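You operate a simulated robot arm through the tools that you are given. There is no shell and no other tool.

You run a simulated robot arm. Do the job below in one go: nothing can be reset, and whatever is moved stays where it is left.

Task
Laminate the pass on the blue pass board at heavy heat and lay it on the small wire rack.
Fine: heat dial on heavy; board on the feed tray, grip end by the tray's knob; the pass comes out clear; heat off at the end.

It is judged by the outcome, as a careful person would: the job done as asked, and still so three seconds after it is handed in. It fails if anything else is knocked over, pushed out of place, dropped, spilled or broken.

Robot
A 6-joint arm with a two-finger parallel gripper, fixed in place. Base frame: the origin is at the foot of the arm, x ahead of it, y to its left, z up; the work surface is at about z = 0.84. Lengths are in m, angles in rad, forces in N, time in s.
With the tool pointing down near the work surface it reaches from about 0.26 to 0.68 m from the base axis. Its first joint turns from -1.152 to 1.152 rad. Payload 2.9 kg.
The tool frame sits at the grasp point between the pads (the TCP): z along the fingers, y along the line on which they close. The tips reach 0.03 m beyond it. The gripper opens to 0.11 m. The fingers are 0.02 m wide and 0.01 m thick; the gripper's body (0.048 by 0.112 m) begins 0.055 m behind the TCP.
Orientation is told as [roll, pitch, yaw] about the base's x, y, z axes, in that order, counted from this pose: with the fingers straight down and closing along the base's y, the tool's x points along the base's -x, its y along +y and its z along -z.

Tools
- The arm moves only by the tool servo_tool. Its argument "targets" is a list of rows, each an object (a shift or turn left out is 0, a gripper value left out holds the last) with "linear": the shift along the tool's x, y, z in m, a list of three; "dr": the turn, a rotation vector about the tool's x, y, z in degrees, a list of three. In form: [{"linear": [x, y, z], "dr": [rx, ry, rz]}, ...]. A call has 1 to 20 rows; each row is the pose to reach, as a shift and turn from the pose commanded when the call began, along the tool's axes at that moment. "grip" is the gripper command, from -1 (shut) to 1 (fully open), values between in proportion, set as the call begins (left out, the last holds). A row lasts 0.2 s, in which the tool goes at most 0.05 m and 0.15 rad; a call with a longer step from one row to the next is refused whole, and so is a gripper value outside its range. A pose out of reach is approached as far as the arm can. The call stops where the force on the tool passes 40 N (or 10 N more than at its start, if that is more) or the arm is blocked; 0.2 s more then pass. Each finger travels about 0.108 m/s and halts on what it meets, pressing with about 45 N; the grip force reading is that of the motor and also rises with nothing between the fingers. The clock runs only during rows and for 0.2 s after the last one: add rows that repeat a pose to give the fingers time. The reply holds the time, the measured pose of the TCP, the force on the tool along the base axes, the opening and the grip force, in the units named above and with some noise, with the torque about the TCP (base axes, N m) and any sound that the robot's microphone picked up.
- Cameras (640 x 400 px; columns grow to the right, rows downward): "scene" is fixed at [0.0817, 0.4316, 1.3949]; the picture's right is [-0.74, -0.67, 0.00], its down [-0.32, 0.35, -0.88] and it looks along [0.59, -0.65, -0.47] (base axes); focal length 276 px, centre (320, 200). "wrist" rides on the gripper at [0.073, 0.017, -0.103] in the tool frame; the picture's right is [-0.23, 0.97, 0.00], its down [-0.76, -0.18, -0.62] and it looks along [-0.61, -0.14, 0.78] (tool axes); focal length 222 px, centre (320, 200). There is no depth. A picture from a camera that has moved, and an enlarged one, comes with that camera's place and axes in the base frame and with its lens.
- get_image(camera): a new picture of that camera. The clock stands still meanwhile.
- inspect(camera, box): a new picture of the part [left, top, right, bottom] of that camera's present view, enlarged. The clock stands still meanwhile.
- close_job(): hands the job in; it is judged then, once.

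Nothing tells you positions but the pictures and the camera data. Unless the task says otherwise, let go and move clear before handing in.

The tools are called as name(argument=value, ...) on one line, values as JSON. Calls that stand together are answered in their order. servo_tool: Moves the arm, as the interface text tells. Its arguments: {"type":"object","properties":{"targets":{"type":"array"},"grip":{"type":"number"}},"required":["targets"]} The other tools are called the same way: get_image (camera) takes a picture; inspect (camera, box) takes an enlarged picture of a part of a camera's view; close_job () hands the job in.

At the start:

```text
clock: 0.0
tcp_pos: [0.3647, -0.1315, 1.2922]
tool_rot: [-0.002, 0.001, 0.0]
ft_force: [0.4, 0.0, 0.5]
wrist_torque: [-0.01, -0.01, -0.02]
grip_width: 0.1099
gripper_force: 0.0
```

scene: 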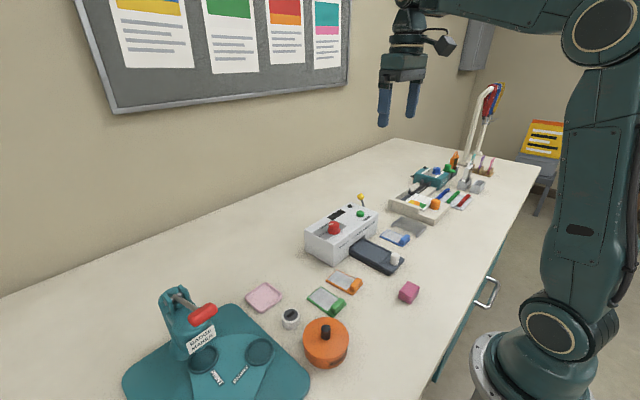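
wrist: 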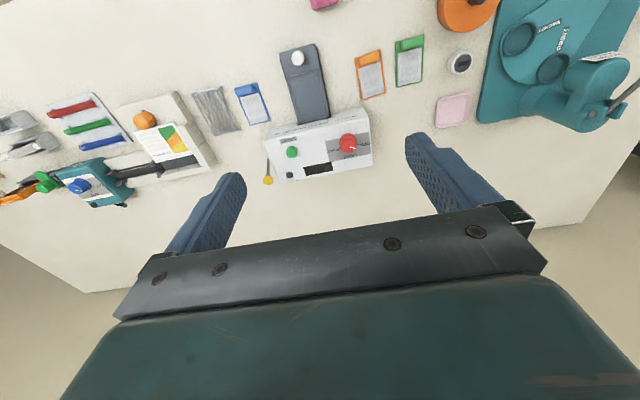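

I see a laminator (white box with red dial, green button, yellow lever) with a dark feed tray, and orange, green and blue pass boards near it; a wire rack seems to be beside the blue board. I'll take closer views before moving.

inspect(camera="scene", box=[290, 180, 450, 280])

inspect(camera="wrist", box=[180, 30, 440, 192])

inspect(camera="scene", box=[380, 130, 540, 230])

inspect(camera="scene", box=[230, 250, 430, 375])

```text
4.00 times, centred on (370, 230) of scene
camera zoom: at [0.0817, 0.4316, 1.3949], right [-0.74, -0.67, 0.0], down [-0.32, 0.35, -0.88], along [0.59, -0.65, -0.47], focal length 1103 px, centre (120, 80)
```

zoom: 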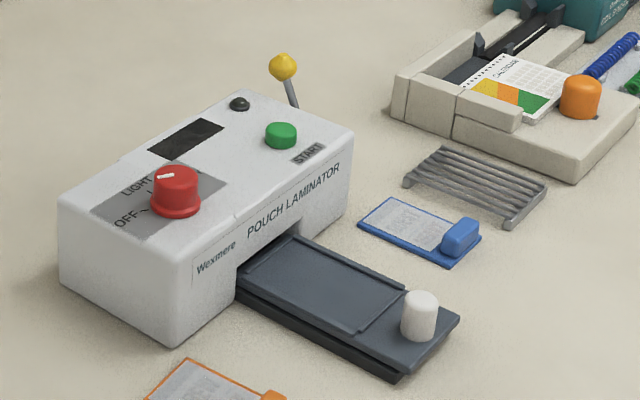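

```text
2.46 times, centred on (310, 111) of wrist
camera zoom: at [0.2917, -0.1152, 1.3947], right [0.23, 0.97, 0.0], down [0.76, -0.18, 0.62], along [0.61, -0.14, -0.78], focal length 547 px, centre (345, 419)
```

zoom: 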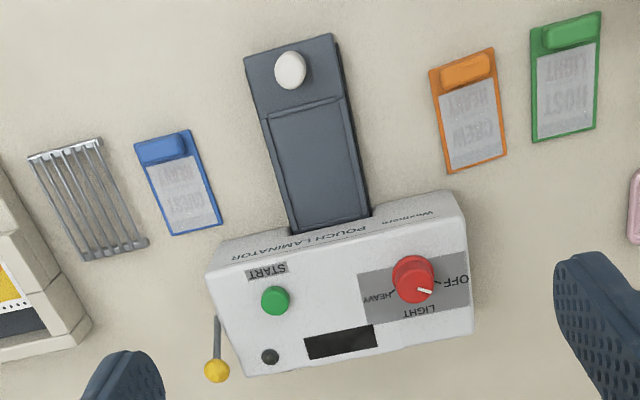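

```text
4.00 times, centred on (460, 180) of scene
camera zoom: at [0.0817, 0.4316, 1.3949], right [-0.74, -0.67, 0.0], down [-0.32, 0.35, -0.88], along [0.59, -0.65, -0.47], focal length 1103 px, centre (-240, 280)
```

zoom: 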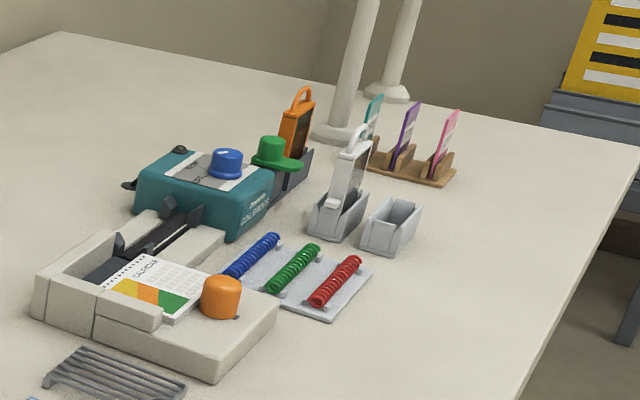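

```text
3.20 times, centred on (330, 312) of scene
camera zoom: at [0.0817, 0.4316, 1.3949], right [-0.74, -0.67, 0.0], down [-0.32, 0.35, -0.88], along [0.59, -0.65, -0.47], focal length 882 px, centre (288, -160)
```

zoom: 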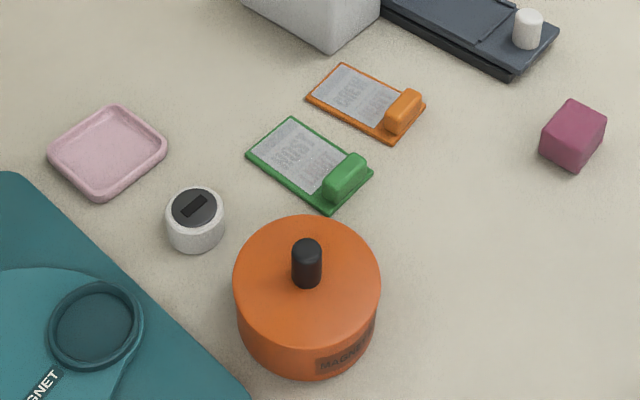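

The laminator dial is near (0.505, -0.10, 0.95) pointing at OFF, its feed tray extends toward the arm, and the blue board and wire rack lie at its -y side. I'll lower the wrist camera for a closer look.

servo_tool(targets=[{"linear": [-0.005, -0.003, 0.04]}, {"linear": [-0.01, -0.006, 0.08]}, {"linear": [-0.015, -0.01, 0.12]}, {"linear": [-0.02, -0.013, 0.16]}, {"linear": [-0.02, -0.018, 0.2]}, {"linear": [-0.02, -0.02, 0.22]}, {"linear": [-0.02, -0.02, 0.22]}])

get_image(camera="wrist")

inspect(camera="wrist", box=[220, 0, 480, 200])

```text
clock: 1.6
tcp_pos: [0.385, -0.1508, 1.0728]
tool_rot: [-0.001, 0.001, 0.0]
ft_force: [-0.5, -0.2, -1.0]
wrist_torque: [-0.01, -0.01, 0.0]
grip_width: 0.1101
gripper_force: 0.1
```

```text
taken
camera wrist: at [0.312, -0.1343, 1.1759], right [0.23, 0.97, 0.0], down [0.76, -0.18, 0.62], along [0.61, -0.14, -0.78], focal length 222 px, centre (320, 200)
```

wrist: 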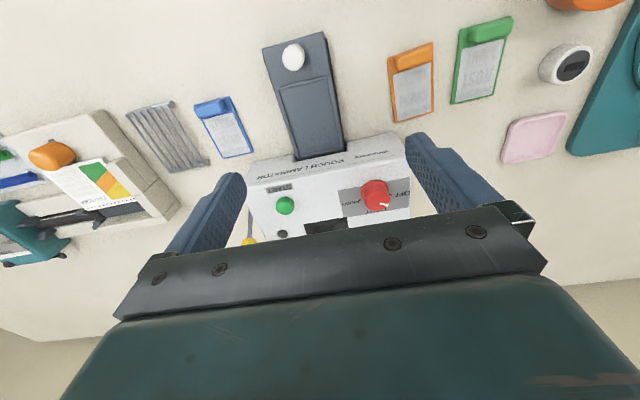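

```text
2.00 times, centred on (350, 100) of wrist
camera zoom: at [0.312, -0.1343, 1.1759], right [0.23, 0.97, 0.0], down [0.76, -0.18, 0.62], along [0.61, -0.14, -0.78], focal length 444 px, centre (260, 400)
```

zoom: 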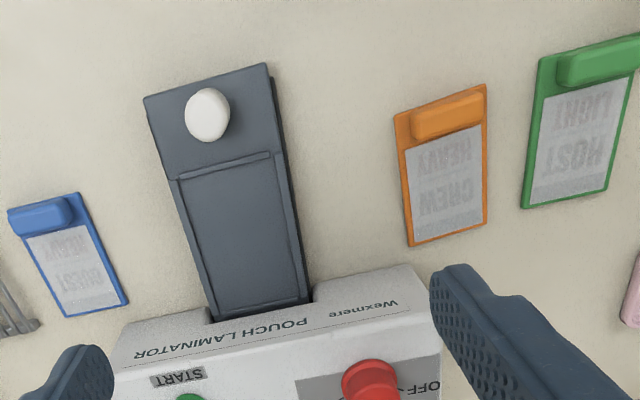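

The boards read clearly: blue board near (0.39, -0.30), tray along x from about (0.33, -0.17) to (0.47, -0.16). I'll shift the wrist camera back to view board, rack and tray centrally.

servo_tool(targets=[{"linear": [0.03, -0.025, 0.005]}, {"linear": [0.06, -0.05, 0.01]}, {"linear": [0.09, -0.075, 0.015]}, {"linear": [0.12, -0.09, 0.02]}, {"linear": [0.12, -0.09, 0.02]}])

get_image(camera="wrist")

inspect(camera="wrist", box=[190, 100, 390, 225])

inspect(camera="wrist", box=[300, 100, 500, 225])

```text
clock: 2.8
tcp_pos: [0.264, -0.2423, 1.0535]
tool_rot: [-0.003, 0.0, 0.001]
ft_force: [0.4, 0.3, 0.4]
wrist_torque: [0.02, -0.01, 0.01]
grip_width: 0.1099
gripper_force: 0.2
```

```text
taken
camera wrist: at [0.1912, -0.2245, 1.1562], right [0.23, 0.97, 0.0], down [0.76, -0.18, 0.62], along [0.61, -0.14, -0.78], focal length 222 px, centre (320, 200)
```

wrist: 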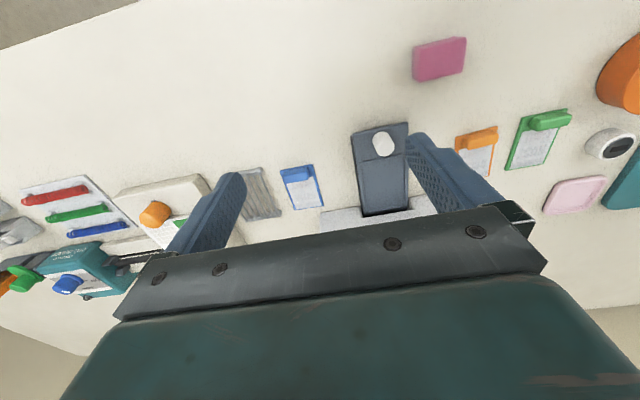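

```text
3.20 times, centred on (290, 162) of wrist
camera zoom: at [0.1912, -0.2245, 1.1562], right [0.23, 0.97, 0.0], down [0.76, -0.18, 0.62], along [0.61, -0.14, -0.78], focal length 711 px, centre (416, 320)
```

zoom: 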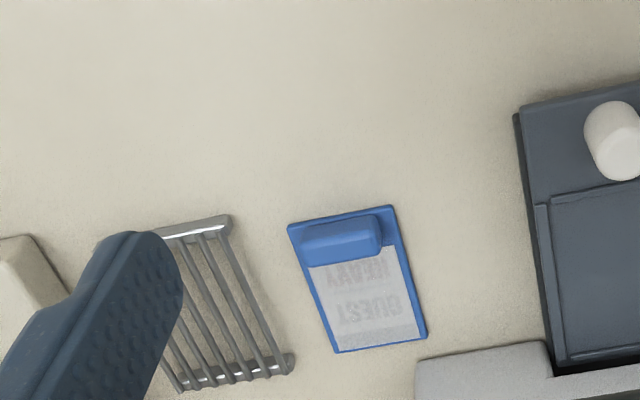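

```text
3.20 times, centred on (400, 162) of wrist
camera zoom: at [0.1912, -0.2245, 1.1562], right [0.23, 0.97, 0.0], down [0.76, -0.18, 0.62], along [0.61, -0.14, -0.78], focal length 711 px, centre (64, 320)
```

zoom: 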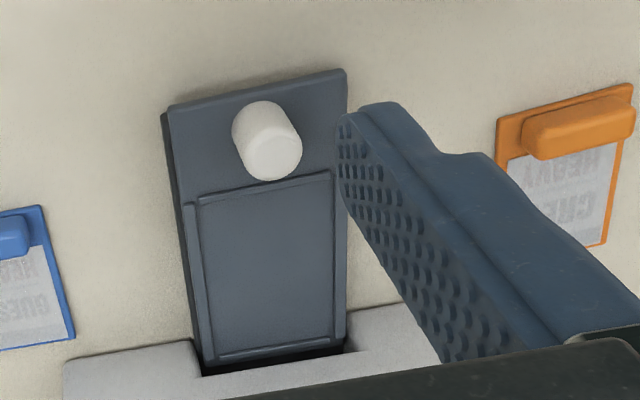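

Blue board spans about x 0.360–0.448, y -0.330 to -0.276, with its grip tab at the near (low-x) end; the tray pocket spans x 0.367–0.470, centred y ≈ -0.170, knob at (0.336, -0.171). I'll inspect the panel, tab and rack more closely before picking.

inspect(camera="scene", box=[300, 190, 380, 240])

inspect(camera="scene", box=[350, 205, 430, 255])

inspect(camera="scene", box=[335, 230, 415, 280])

```text
8.00 times, centred on (340, 215) of scene
camera zoom: at [0.0817, 0.4315, 1.3949], right [-0.74, -0.67, 0.0], down [-0.32, 0.35, -0.88], along [0.59, -0.65, -0.47], focal length 2205 px, centre (160, 80)
```

zoom: 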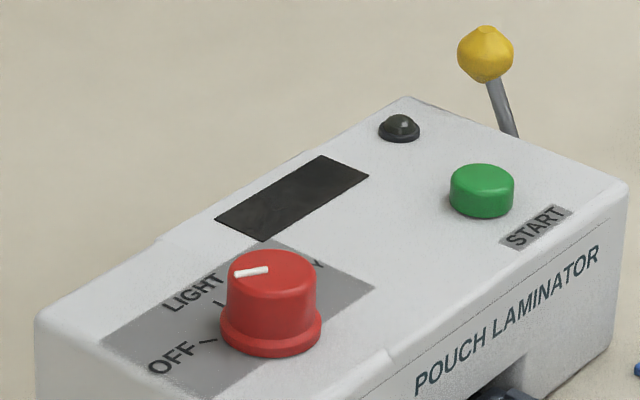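

```text
8.00 times, centred on (390, 230) of scene
camera zoom: at [0.0817, 0.4315, 1.3949], right [-0.74, -0.67, 0.0], down [-0.32, 0.35, -0.88], along [0.59, -0.65, -0.47], focal length 2205 px, centre (-240, -40)
```

zoom: 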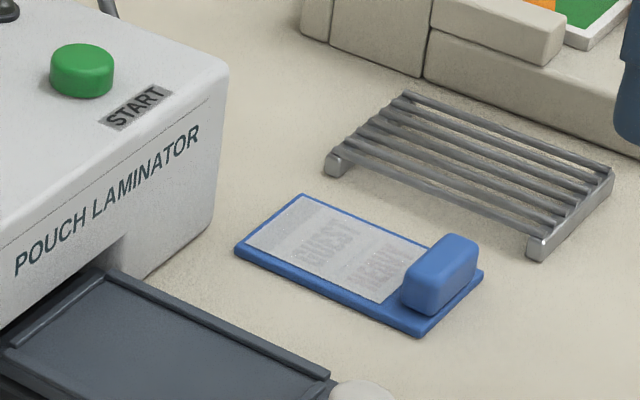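

```text
8.00 times, centred on (375, 255) of scene
camera zoom: at [0.0817, 0.4315, 1.3949], right [-0.74, -0.67, 0.0], down [-0.32, 0.35, -0.88], along [0.59, -0.65, -0.47], focal length 2205 px, centre (-120, -240)
```

zoom: 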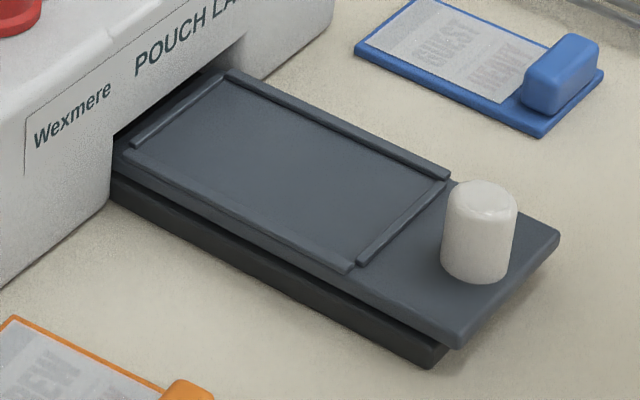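

The board's tab is about 0.042 m long (y) by 0.019 m (x), centred near (0.373, -0.303), top about z 0.862; the rack starts at y ≈ -0.35, so I'll part-close the gripper and hover above the tab.

servo_tool(targets=[{"linear": [-0.03, -0.015, 0.025]}, {"linear": [-0.06, -0.03, 0.05]}, {"linear": [-0.09, -0.045, 0.08]}, {"linear": [-0.109, -0.0607, 0.11]}, {"linear": [-0.109, -0.0607, 0.11]}], grip=0.018)

get_image(camera="wrist")

inspect(camera="scene", box=[350, 180, 446, 240])

```text
clock: 4.0
tcp_pos: [0.3739, -0.302, 0.9425]
tool_rot: [0.0, 0.002, 0.001]
ft_force: [-0.5, -0.4, -0.1]
wrist_torque: [0.01, -0.03, 0.03]
grip_width: 0.0559
gripper_force: 0.1
```

```text
taken
camera wrist: at [0.3014, -0.2861, 1.0459], right [0.23, 0.97, 0.0], down [0.76, -0.18, 0.62], along [0.61, -0.14, -0.78], focal length 222 px, centre (320, 200)
```

wrist: 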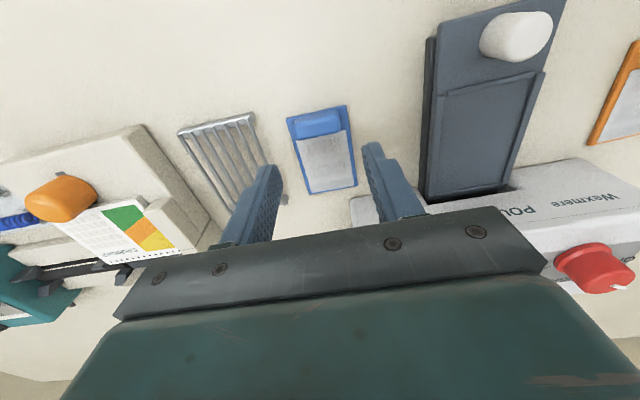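

```text
6.67 times, centred on (398, 210) of scene
camera zoom: at [0.0818, 0.4315, 1.3949], right [-0.74, -0.67, 0.0], down [-0.32, 0.35, -0.88], along [0.59, -0.65, -0.47], focal length 1838 px, centre (-200, 133)
```

zoom: 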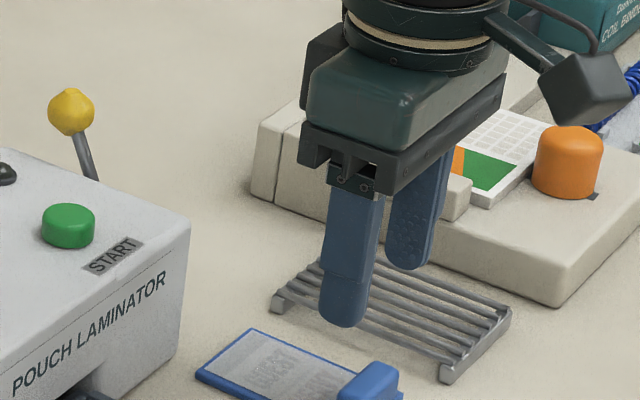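

Hovering over the tab. I'll zoom in to refine the tab's centre.

inspect(camera="wrist", box=[240, 90, 400, 190])

inspect(camera="wrist", box=[160, 90, 320, 190])

inspect(camera="wrist", box=[400, 0, 640, 150])

```text
4.00 times, centred on (320, 140) of wrist
camera zoom: at [0.3014, -0.2861, 1.0459], right [0.23, 0.97, 0.0], down [0.76, -0.18, 0.62], along [0.61, -0.14, -0.78], focal length 888 px, centre (320, 440)
```

zoom: 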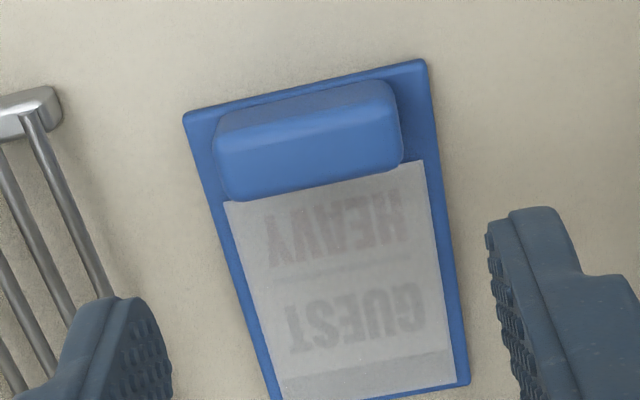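

```text
4.00 times, centred on (240, 140) of wrist
camera zoom: at [0.3014, -0.2861, 1.0459], right [0.23, 0.97, 0.0], down [0.76, -0.18, 0.62], along [0.61, -0.14, -0.78], focal length 888 px, centre (640, 440)
```

zoom: 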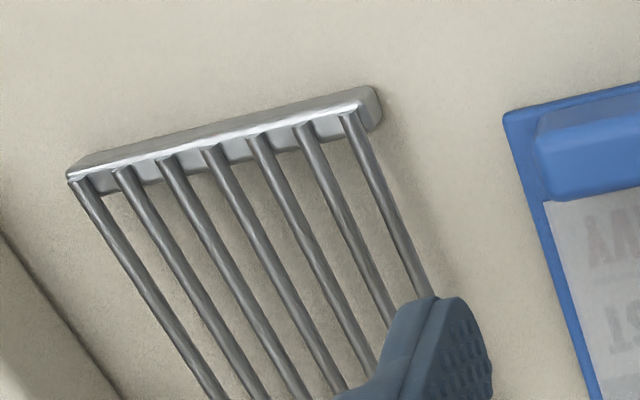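

```text
2.67 times, centred on (520, 75) of wrist
camera zoom: at [0.3014, -0.2861, 1.0459], right [0.23, 0.97, 0.0], down [0.76, -0.18, 0.62], along [0.61, -0.14, -0.78], focal length 592 px, centre (-213, 533)
```

zoom: 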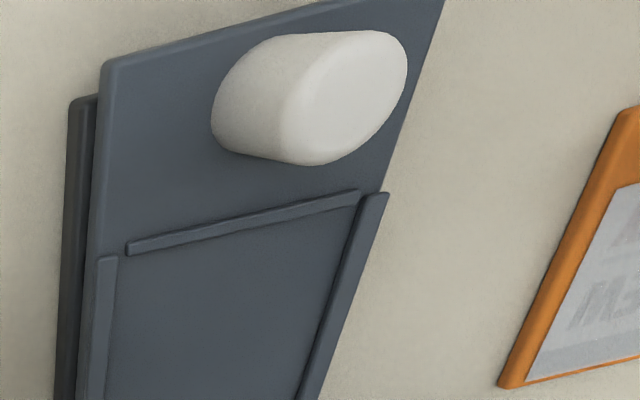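

Refined: the tab is centred near (0.369, -0.304), x 0.363–0.376, top ≈ 0.862. Descending with the fingertips just above the board, then closing.

servo_tool(targets=[{"linear": [0.005, -0.002, 0.02]}, {"linear": [0.005, -0.002, 0.04]}, {"linear": [0.005, -0.002, 0.055]}, {"linear": [0.005, -0.002, 0.062]}, {"linear": [0.005, -0.002, 0.062]}])

inspect(camera="scene", box=[360, 200, 440, 250])

get_image(camera="wrist")

```text
clock: 5.2
tcp_pos: [0.3692, -0.3052, 0.8801]
tool_rot: [-0.001, 0.0, 0.0]
ft_force: [0.3, 1.1, -0.2]
wrist_torque: [0.02, -0.01, 0.0]
grip_width: 0.0559
gripper_force: 0.0
```

```text
8.00 times, centred on (400, 225) of scene
camera zoom: at [0.0817, 0.4316, 1.3949], right [-0.74, -0.67, 0.0], down [-0.32, 0.35, -0.88], along [0.59, -0.65, -0.47], focal length 2205 px, centre (-320, 0)
```

zoom: 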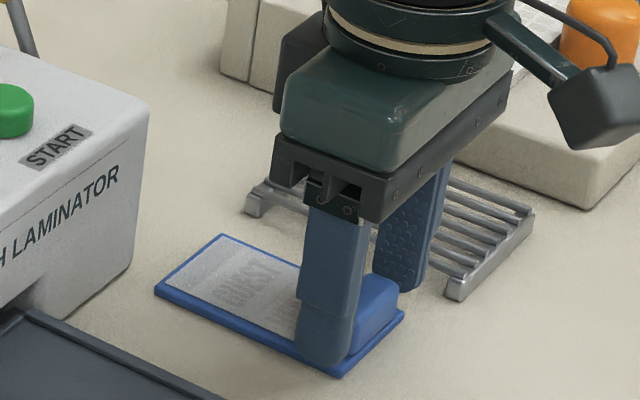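

```text
taken
camera wrist: at [0.2967, -0.2884, 0.9831], right [0.23, 0.97, 0.0], down [0.76, -0.18, 0.62], along [0.61, -0.14, -0.78], focal length 222 px, centre (320, 200)
```

wrist: 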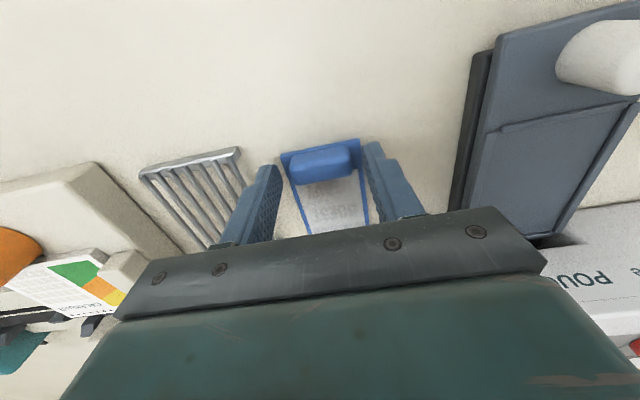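

inspect(camera="wrist", box=[220, 120, 440, 240])

```text
2.91 times, centred on (330, 180) of wrist
camera zoom: at [0.2967, -0.2884, 0.9831], right [0.23, 0.97, 0.0], down [0.76, -0.18, 0.62], along [0.61, -0.14, -0.78], focal length 646 px, centre (291, 258)
```

zoom: 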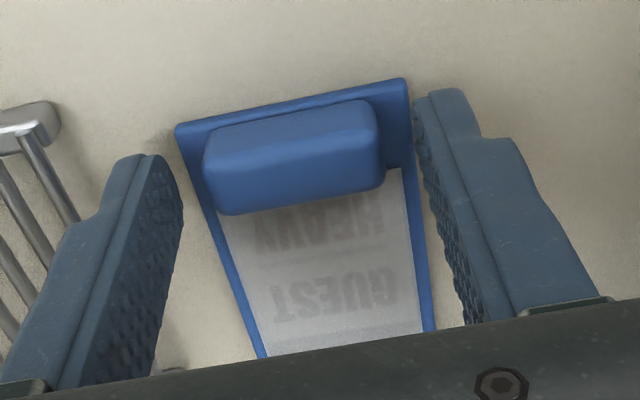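

The fingers straddle the tab evenly in y and cover it in x. Closing now, then a small test lift.

servo_tool(targets=[{"linear": [0, 0, 0]}, {"linear": [0, 0, 0]}, {"linear": [0, 0, 0]}, {"linear": [0, 0, -0.01]}, {"linear": [0, 0, -0.03]}, {"linear": [0, 0, -0.03]}], grip=-1)

get_image(camera="wrist")

inspect(camera="scene", box=[350, 195, 430, 245])

```text
clock: 6.6
tcp_pos: [0.3698, -0.3042, 0.9108]
tool_rot: [-0.002, 0.0, 0.0]
ft_force: [0.1, -0.3, 0.4]
wrist_torque: [-0.01, 0.0, 0.01]
grip_width: 0.0
gripper_force: 37.9
```

```text
taken
camera wrist: at [0.2971, -0.2876, 1.014], right [0.23, 0.97, 0.0], down [0.76, -0.18, 0.62], along [0.61, -0.14, -0.78], focal length 222 px, centre (320, 200)
```

wrist: 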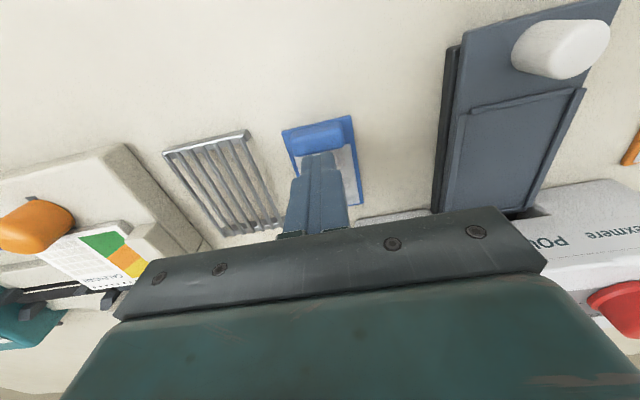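

```text
8.00 times, centred on (390, 220) of scene
camera zoom: at [0.0817, 0.4316, 1.3949], right [-0.74, -0.67, 0.0], down [-0.32, 0.35, -0.88], along [0.59, -0.65, -0.47], focal length 2205 px, centre (-240, 40)
```

zoom: 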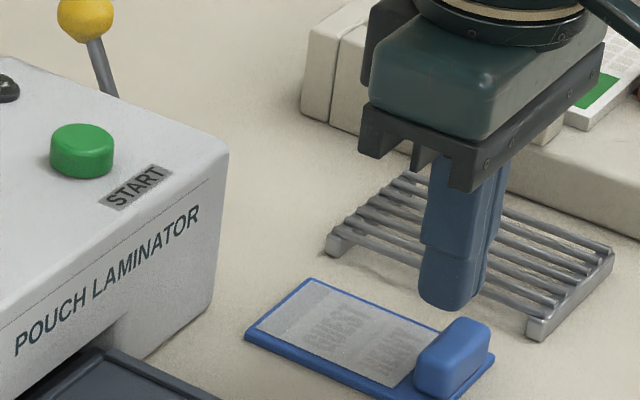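

The fingers closed on nothing: they slipped off the tab's rounded ends, and the board shifted a few millimetres. I'll look again and re-grip across the tab's flat faces instead (fingers closing along x).

inspect(camera="wrist", box=[240, 90, 400, 215])

inspect(camera="scene", box=[370, 220, 426, 255])

```text
3.20 times, centred on (320, 152) of wrist
camera zoom: at [0.2971, -0.2876, 1.014], right [0.23, 0.97, 0.0], down [0.76, -0.18, 0.62], along [0.61, -0.14, -0.78], focal length 711 px, centre (320, 352)
```

zoom: 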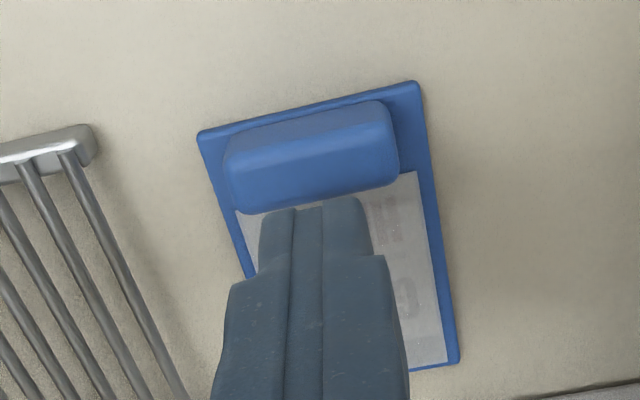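

```text
11.43 times, centred on (398, 238) of scene
camera zoom: at [0.0817, 0.4316, 1.3949], right [-0.74, -0.67, 0.0], down [-0.32, 0.35, -0.88], along [0.59, -0.65, -0.47], focal length 3150 px, centre (-571, -229)
```

zoom: 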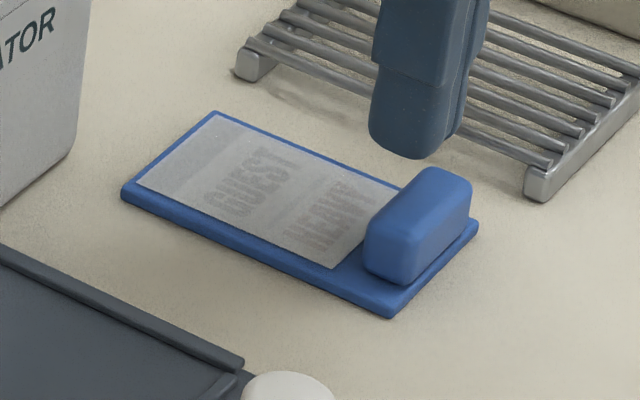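

The board now spans x 0.356–0.443 with the tab centred near (0.364, -0.3045). I'll turn the tool 90° so the fingers close along x across the tab's flat faces.

servo_tool(targets=[{"linear": [0.0, 0, -0.02], "dr": [0, 0, 8]}, {"linear": [0.003, 0, -0.03], "dr": [0, 0, 16]}, {"linear": [0.006, 0, -0.03], "dr": [0, 0, 24]}, {"linear": [0.006, 0, -0.03], "dr": [0, 0, 32]}, {"linear": [0.006, 0, -0.03], "dr": [0, 0, 40]}, {"linear": [0.006, 0, -0.03], "dr": [0, 0, 48]}, {"linear": [0.006, 0, -0.03], "dr": [0, 0, 56]}, {"linear": [0.006, 0, -0.03], "dr": [0, 0, 64]}, {"linear": [0.006, 0, -0.03], "dr": [0, 0, 72]}, {"linear": [0.006, 0, -0.03], "dr": [0, 0, 80]}, {"linear": [0.006, 0, -0.03], "dr": [0, 0, 88]}, {"linear": [0.006, 0, -0.03], "dr": [0, 0, 90]}, {"linear": [0.006, 0, -0.03], "dr": [0, 0, 90]}], grip=-0.27)

get_image(camera="wrist")

inspect(camera="wrist", box=[220, 70, 420, 195])

```text
clock: 9.4
tcp_pos: [0.3634, -0.3054, 0.9404]
tool_rot: [0.0, -0.003, -1.571]
ft_force: [0.4, 0.0, 0.4]
wrist_torque: [0.0, 0.03, 0.01]
grip_width: 0.0405
gripper_force: 0.0
```

```text
taken
camera wrist: at [0.3798, -0.2331, 1.0427], right [0.97, -0.23, 0.0], down [-0.18, -0.76, 0.62], along [-0.14, -0.61, -0.78], focal length 222 px, centre (320, 200)
```

wrist: 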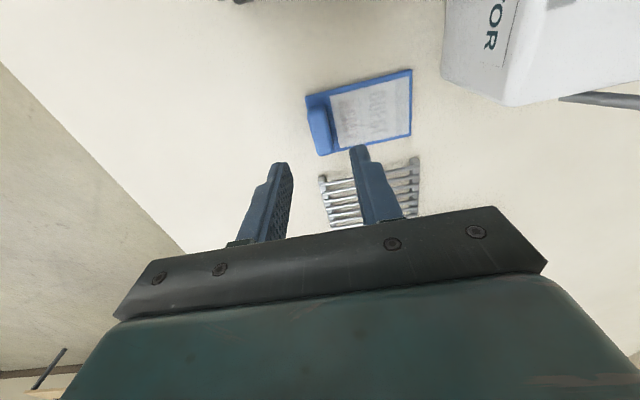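

```text
3.20 times, centred on (320, 132) of wrist
camera zoom: at [0.3798, -0.2331, 1.0427], right [0.97, -0.23, 0.0], down [-0.18, -0.76, 0.62], along [-0.14, -0.61, -0.78], focal length 711 px, centre (320, 416)
```

zoom: 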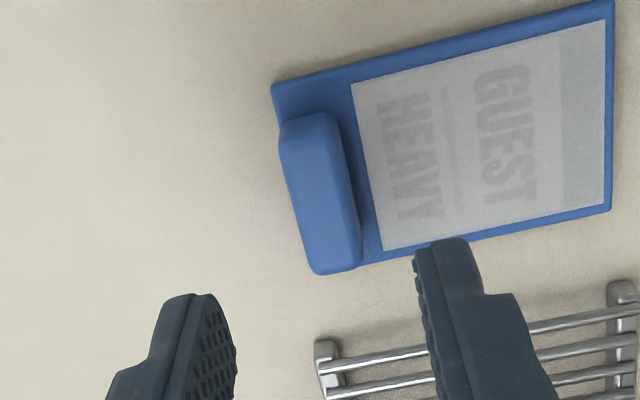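

The tab measures x 0.358–0.372, centre (0.3645, -0.304). Descending between board surface and tab top, fingers straddling it along x.

servo_tool(targets=[{"linear": [0.001, 0.0012, 0.025]}, {"linear": [0.001, 0.0012, 0.05]}, {"linear": [0.001, 0.0012, 0.058]}, {"linear": [0.001, 0.0012, 0.061]}, {"linear": [0.001, 0.0012, 0.0625]}, {"linear": [0.001, 0.0012, 0.0625]}])

inspect(camera="wrist", box=[220, 100, 420, 225])

inspect(camera="scene", box=[370, 220, 426, 255])

```text
clock: 10.8
tcp_pos: [0.3638, -0.3031, 0.8783]
tool_rot: [0.001, -0.003, -1.571]
ft_force: [0.0, 0.9, -0.2]
wrist_torque: [-0.03, -0.02, -0.02]
grip_width: 0.0403
gripper_force: 0.1
```

```text
3.20 times, centred on (320, 162) of wrist
camera zoom: at [0.3802, -0.232, 0.98], right [0.97, -0.23, 0.0], down [-0.18, -0.76, 0.62], along [-0.14, -0.61, -0.78], focal length 711 px, centre (320, 320)
```

zoom: 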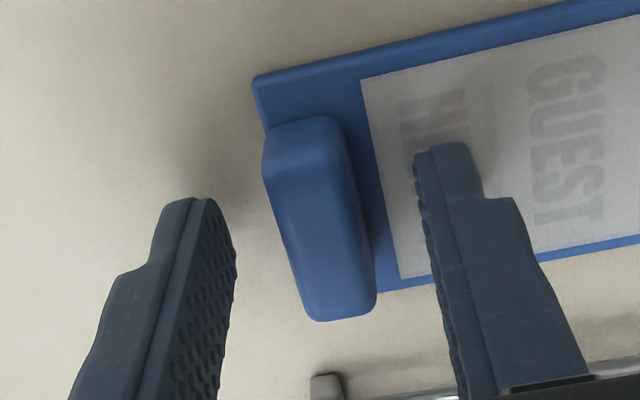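

```text
11.43 times, centred on (398, 238) of scene
camera zoom: at [0.0817, 0.4316, 1.3949], right [-0.74, -0.67, 0.0], down [-0.32, 0.35, -0.88], along [0.59, -0.65, -0.47], focal length 3150 px, centre (-571, -229)
```

zoom: 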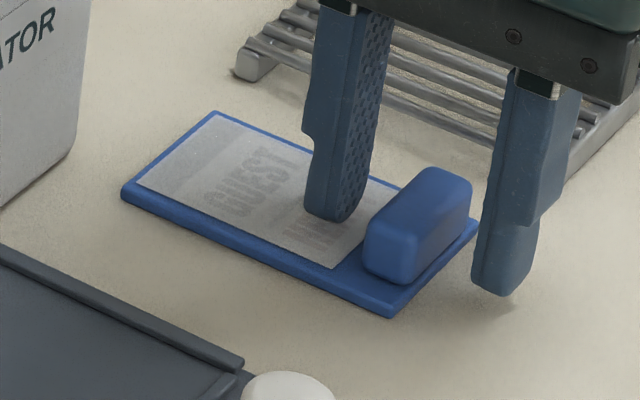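

The fingers straddle the tab on its flat faces with tips just above the board. Closing, then a small test lift.

servo_tool(targets=[{"linear": [0, 0, 0]}, {"linear": [0, 0, 0]}, {"linear": [0, 0, 0]}, {"linear": [0, 0, 0]}], grip=-1)

inspect(camera="scene", box=[370, 220, 426, 255])

```text
clock: 11.8
tcp_pos: [0.3635, -0.3033, 0.8778]
tool_rot: [0.001, -0.001, -1.57]
ft_force: [0.3, -0.5, -0.2]
wrist_torque: [-0.04, 0.02, 0.01]
grip_width: 0.0146
gripper_force: 45.4
```

```text
11.43 times, centred on (398, 238) of scene
camera zoom: at [0.0817, 0.4316, 1.3949], right [-0.74, -0.67, 0.0], down [-0.32, 0.35, -0.88], along [0.59, -0.65, -0.47], focal length 3150 px, centre (-571, -229)
```

zoom: 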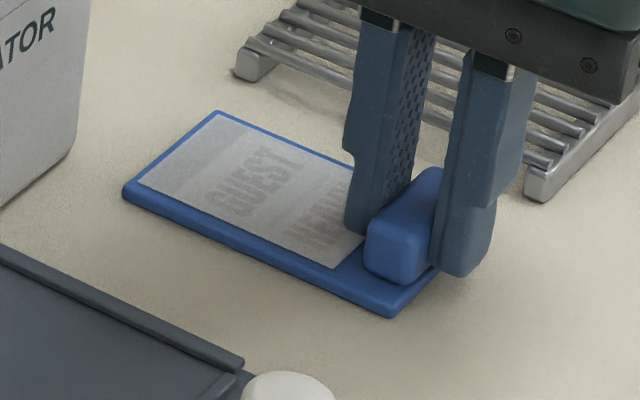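

Width 0.0146 m: the tab is held. Lifting gently.

servo_tool(targets=[{"linear": [0, 0, -0.01]}, {"linear": [0, 0, -0.025]}, {"linear": [0, 0, -0.045]}, {"linear": [0, 0, -0.06]}, {"linear": [0, 0, -0.06]}])

get_image(camera="wrist")

inspect(camera="scene", box=[350, 190, 446, 250])

```text
clock: 13.0
tcp_pos: [0.3643, -0.3037, 0.9363]
tool_rot: [0.001, -0.001, -1.571]
ft_force: [0.0, 0.0, 0.1]
wrist_torque: [-0.03, -0.03, -0.01]
grip_width: 0.0147
gripper_force: 44.7
```

```text
taken
camera wrist: at [0.3815, -0.2312, 1.0399], right [0.97, -0.23, 0.0], down [-0.18, -0.76, 0.62], along [-0.14, -0.61, -0.78], focal length 222 px, centre (320, 200)
```

wrist: 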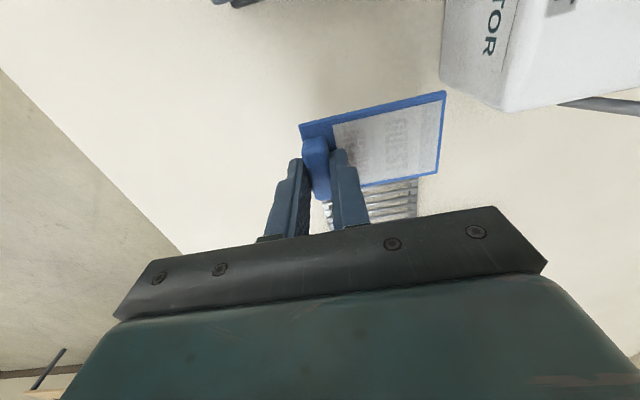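

```text
6.67 times, centred on (398, 220) of scene
camera zoom: at [0.0817, 0.4316, 1.3949], right [-0.74, -0.67, 0.0], down [-0.32, 0.35, -0.88], along [0.59, -0.65, -0.47], focal length 1838 px, centre (-200, 67)
```

zoom: 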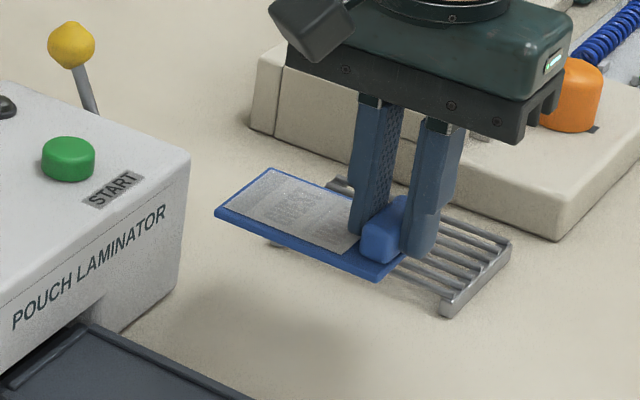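

The board is lifted level-ish by its tab. Tray pocket is framed by ridges: inner x 0.367–0.464, y -0.200 to -0.139; I'll carry the board above it (TCP ≈ (0.3805, -0.168)).

servo_tool(targets=[{"linear": [0.01, 0.006, -0.005]}, {"linear": [0.04, 0.012, -0.005]}, {"linear": [0.075, 0.0162, -0.005]}, {"linear": [0.11, 0.0162, -0.005]}, {"linear": [0.13, 0.0162, -0.005]}, {"linear": [0.1357, 0.0162, -0.005]}, {"linear": [0.1357, 0.0162, -0.005]}])

get_image(camera="wrist")

inspect(camera="wrist", box=[240, 70, 480, 220])

inspect(camera="scene", box=[335, 210, 431, 270])

```text
clock: 14.6
tcp_pos: [0.3804, -0.1672, 0.9419]
tool_rot: [-0.001, -0.003, -1.571]
ft_force: [-0.5, 0.5, -0.5]
wrist_torque: [-0.01, 0.01, 0.0]
grip_width: 0.0147
gripper_force: 45.4
```

```text
taken
camera wrist: at [0.3973, -0.0968, 1.0451], right [0.97, -0.23, 0.0], down [-0.18, -0.76, 0.62], along [-0.14, -0.61, -0.78], focal length 222 px, centre (320, 200)
```

wrist: 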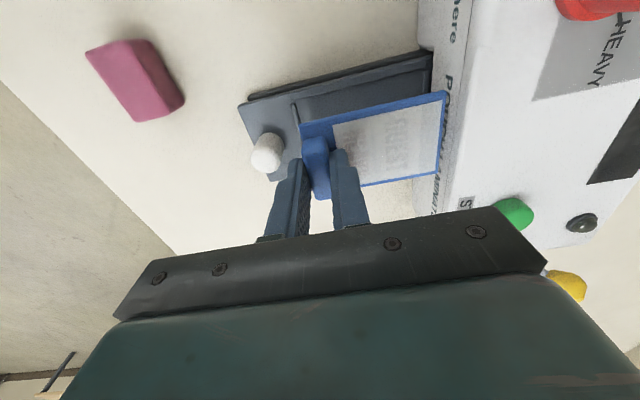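

```text
2.67 times, centred on (360, 145) of wrist
camera zoom: at [0.3973, -0.0968, 1.0451], right [0.97, -0.23, 0.0], down [-0.18, -0.76, 0.62], along [-0.14, -0.61, -0.78], focal length 592 px, centre (213, 347)
```

zoom: 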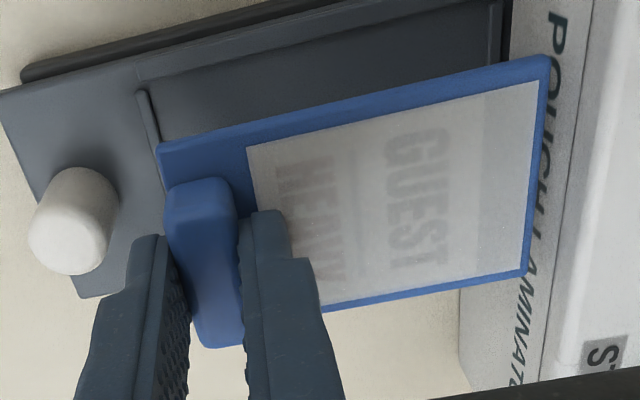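

```text
6.67 times, centred on (383, 240) of scene
camera zoom: at [0.0817, 0.4316, 1.3949], right [-0.74, -0.67, 0.0], down [-0.32, 0.35, -0.88], along [0.59, -0.65, -0.47], focal length 1838 px, centre (-100, -67)
```

zoom: 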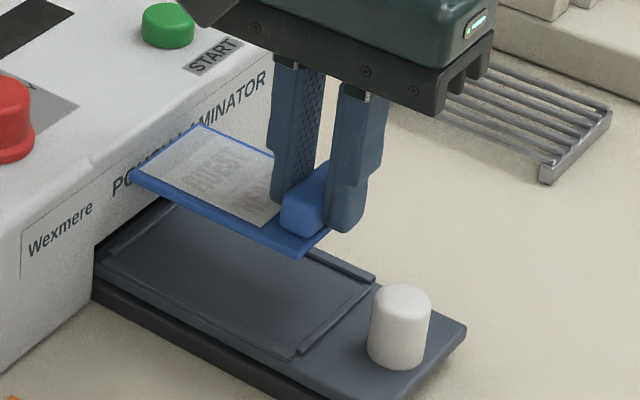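

Board corners project to x 0.374–0.459, y -0.198 to -0.142, well centred over the pocket. I'll back off 1.5 mm from the machine face and lower.

servo_tool(targets=[{"linear": [0, -0.0015, 0.015]}, {"linear": [0, -0.0015, 0.03]}, {"linear": [0, -0.0015, 0.04]}, {"linear": [0, -0.0015, 0.043]}, {"linear": [0, -0.0015, 0.043]}])

inspect(camera="wrist", box=[240, 70, 480, 220])

inspect(camera="scene", box=[341, 225, 405, 265])

```text
clock: 15.8
tcp_pos: [0.3798, -0.1696, 0.8994]
tool_rot: [-0.001, -0.002, -1.571]
ft_force: [-0.3, 0.2, -0.1]
wrist_torque: [-0.02, 0.02, 0.01]
grip_width: 0.0145
gripper_force: 44.6
```

```text
2.67 times, centred on (360, 145) of wrist
camera zoom: at [0.3952, -0.0969, 1.0021], right [0.97, -0.23, 0.0], down [-0.18, -0.76, 0.62], along [-0.14, -0.61, -0.78], focal length 592 px, centre (213, 347)
```

zoom: 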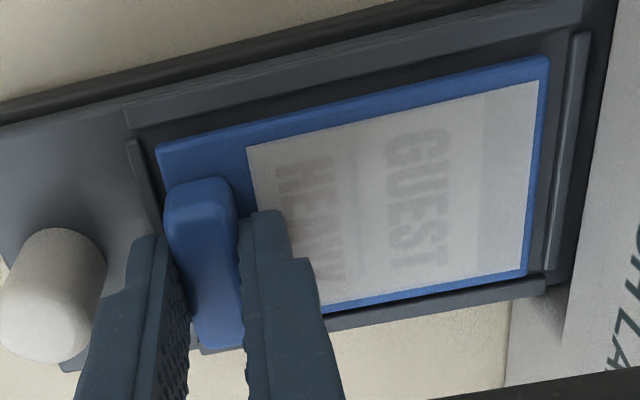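

```text
10.00 times, centred on (373, 245) of scene
camera zoom: at [0.0817, 0.4316, 1.3949], right [-0.74, -0.67, 0.0], down [-0.32, 0.35, -0.88], along [0.59, -0.65, -0.47], focal length 2756 px, centre (-210, -250)
```

zoom: 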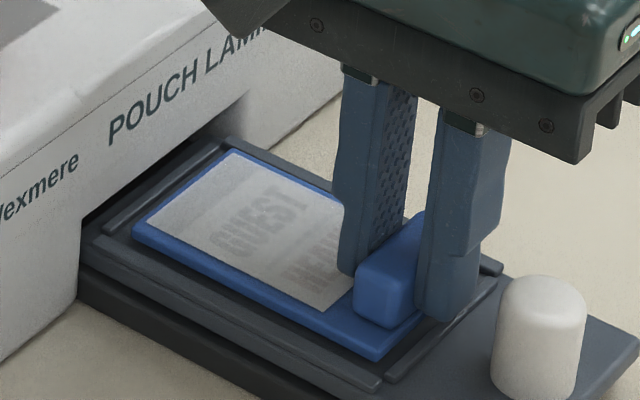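

The board is centred within the pocket ridges and a few millimetres above the tray. Lowering to contact.

servo_tool(targets=[{"linear": [0.001, 0, 0.001]}, {"linear": [0.001, 0, 0.002]}, {"linear": [0.001, 0, 0.003]}, {"linear": [0.001, 0, 0.003]}])

inspect(camera="scene", box=[341, 225, 405, 265])

```text
clock: 16.8
tcp_pos: [0.3799, -0.167, 0.897]
tool_rot: [0.002, -0.003, -1.571]
ft_force: [-0.9, 0.0, 3.7]
wrist_torque: [0.04, 0.0, 0.0]
grip_width: 0.0147
gripper_force: 45.0
```

```text
10.00 times, centred on (373, 245) of scene
camera zoom: at [0.0817, 0.4316, 1.3949], right [-0.74, -0.67, 0.0], down [-0.32, 0.35, -0.88], along [0.59, -0.65, -0.47], focal length 2756 px, centre (-210, -250)
```

zoom: 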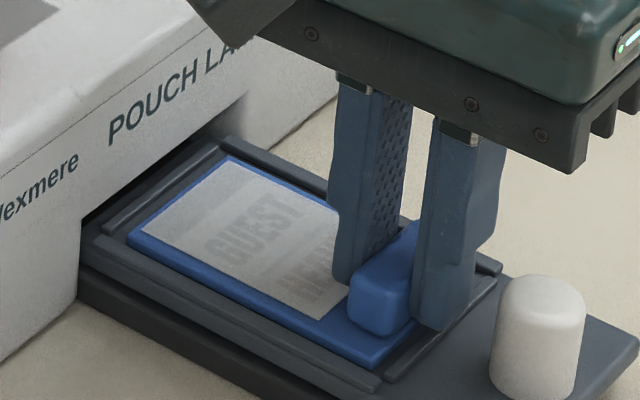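

Contact (≈4 N up) and the board sits inside the frame. Releasing with a small opening and rising.

servo_tool(targets=[{"linear": [0, 0, 0]}, {"linear": [0, 0, 0]}, {"linear": [0, 0, -0.01]}, {"linear": [0, 0, -0.03]}, {"linear": [0, 0, -0.06]}, {"linear": [0, 0, -0.09]}, {"linear": [0, 0, -0.12]}, {"linear": [0, 0, -0.12]}], grip=-0.4)

get_image(camera="wrist")

inspect(camera="scene", box=[300, 190, 428, 270])

inspect(camera="scene", box=[341, 225, 405, 265])

```text
clock: 18.6
tcp_pos: [0.3768, -0.1656, 1.0173]
tool_rot: [0.0, 0.0, -1.569]
ft_force: [-0.7, -0.4, 0.0]
wrist_torque: [0.0, 0.0, 0.0]
grip_width: 0.0329
gripper_force: 0.2
```

```text
taken
camera wrist: at [0.3944, -0.0942, 1.1202], right [0.97, -0.23, 0.0], down [-0.18, -0.76, 0.62], along [-0.14, -0.61, -0.78], focal length 222 px, centre (320, 200)
```

wrist: 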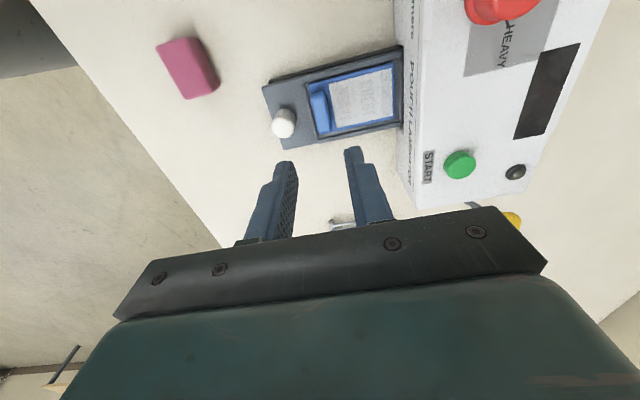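

```text
5.00 times, centred on (364, 230) of scene
camera zoom: at [0.0817, 0.4316, 1.3949], right [-0.74, -0.67, 0.0], down [-0.32, 0.35, -0.88], along [0.59, -0.65, -0.47], focal length 1378 px, centre (100, 50)
```

zoom: 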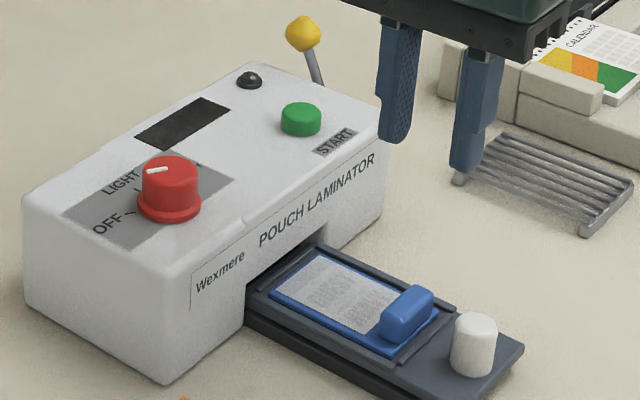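

```text
10.00 times, centred on (373, 245) of scene
camera zoom: at [0.0817, 0.4316, 1.3949], right [-0.74, -0.67, 0.0], down [-0.32, 0.35, -0.88], along [0.59, -0.65, -0.47], focal length 2756 px, centre (-210, -250)
```

zoom: 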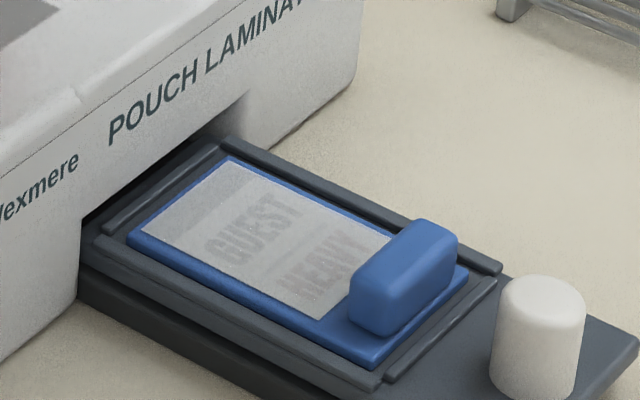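

The board is seated on the tray, grip end by the knob. Next the dial: I'll move the wrist camera over the panel to read the tick angles.

servo_tool(targets=[{"linear": [0.025, 0.025, -0.02]}, {"linear": [0.05, 0.05, -0.03]}, {"linear": [0.075, 0.075, -0.03]}, {"linear": [0.1, 0.1, -0.03]}, {"linear": [0.11, 0.113, -0.03]}, {"linear": [0.11, 0.113, -0.03]}])

get_image(camera="wrist")

inspect(camera="wrist", box=[220, 80, 420, 205])

```text
clock: 20.0
tcp_pos: [0.4914, -0.0567, 1.0464]
tool_rot: [0.0, -0.002, -1.571]
ft_force: [0.1, -1.3, 0.8]
wrist_torque: [-0.02, 0.01, -0.01]
grip_width: 0.0329
gripper_force: 0.0
```

```text
taken
camera wrist: at [0.5078, 0.0156, 1.1499], right [0.97, -0.23, 0.0], down [-0.18, -0.76, 0.62], along [-0.14, -0.61, -0.78], focal length 222 px, centre (320, 200)
```

wrist: 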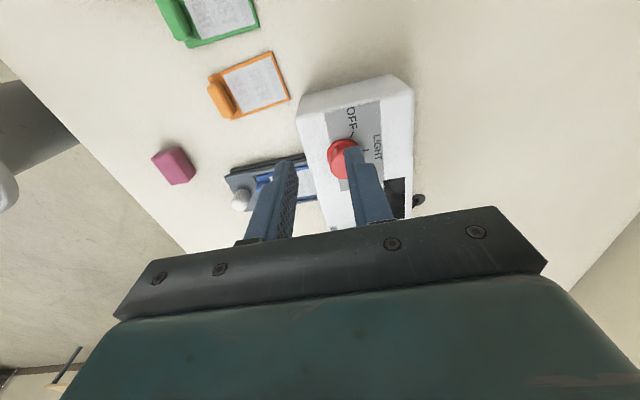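

```text
3.20 times, centred on (320, 142) of wrist
camera zoom: at [0.5078, 0.0156, 1.1499], right [0.97, -0.23, 0.0], down [-0.18, -0.76, 0.62], along [-0.14, -0.61, -0.78], focal length 711 px, centre (320, 384)
```

zoom: 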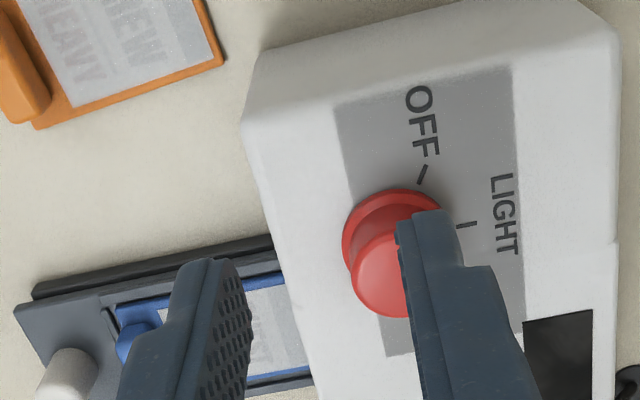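

The right finger hides the pointer; opening the gripper fully to see the dial between the fingers.

servo_tool(targets=[{"linear": [0, 0, 0]}, {"linear": [0, 0, 0]}, {"linear": [0, 0, 0]}], grip=1)

inspect(camera="wrist", box=[290, 90, 418, 170])

inspect(camera="wrist", box=[290, 130, 450, 230])

```text
clock: 20.8
tcp_pos: [0.4915, -0.0564, 1.0476]
tool_rot: [0.001, -0.003, -1.571]
ft_force: [0.0, 0.1, 0.0]
wrist_torque: [-0.01, -0.01, -0.01]
grip_width: 0.1099
gripper_force: 0.0
```

```text
5.00 times, centred on (354, 130) of wrist
camera zoom: at [0.5075, 0.0153, 1.1499], right [0.97, -0.23, 0.0], down [-0.18, -0.76, 0.62], along [-0.14, -0.61, -0.78], focal length 1111 px, centre (150, 550)
```

zoom: 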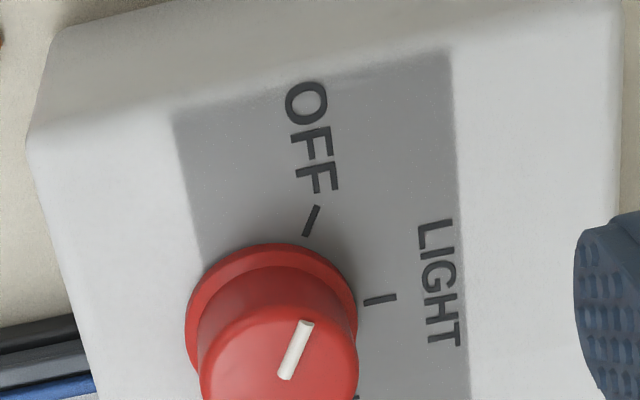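

```text
4.00 times, centred on (370, 180) of wrist
camera zoom: at [0.5075, 0.0153, 1.1499], right [0.97, -0.23, 0.0], down [-0.18, -0.76, 0.62], along [-0.14, -0.61, -0.78], focal length 888 px, centre (120, 280)
```

zoom: 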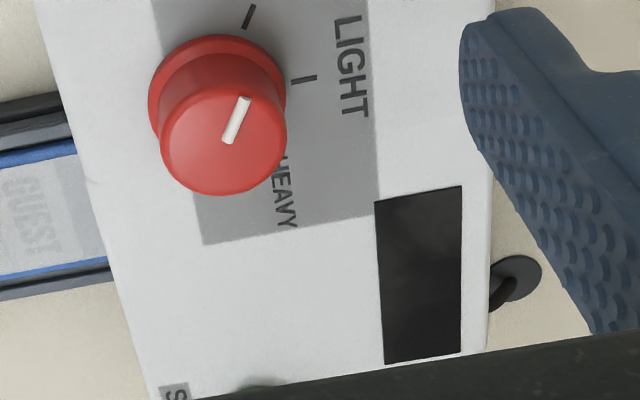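

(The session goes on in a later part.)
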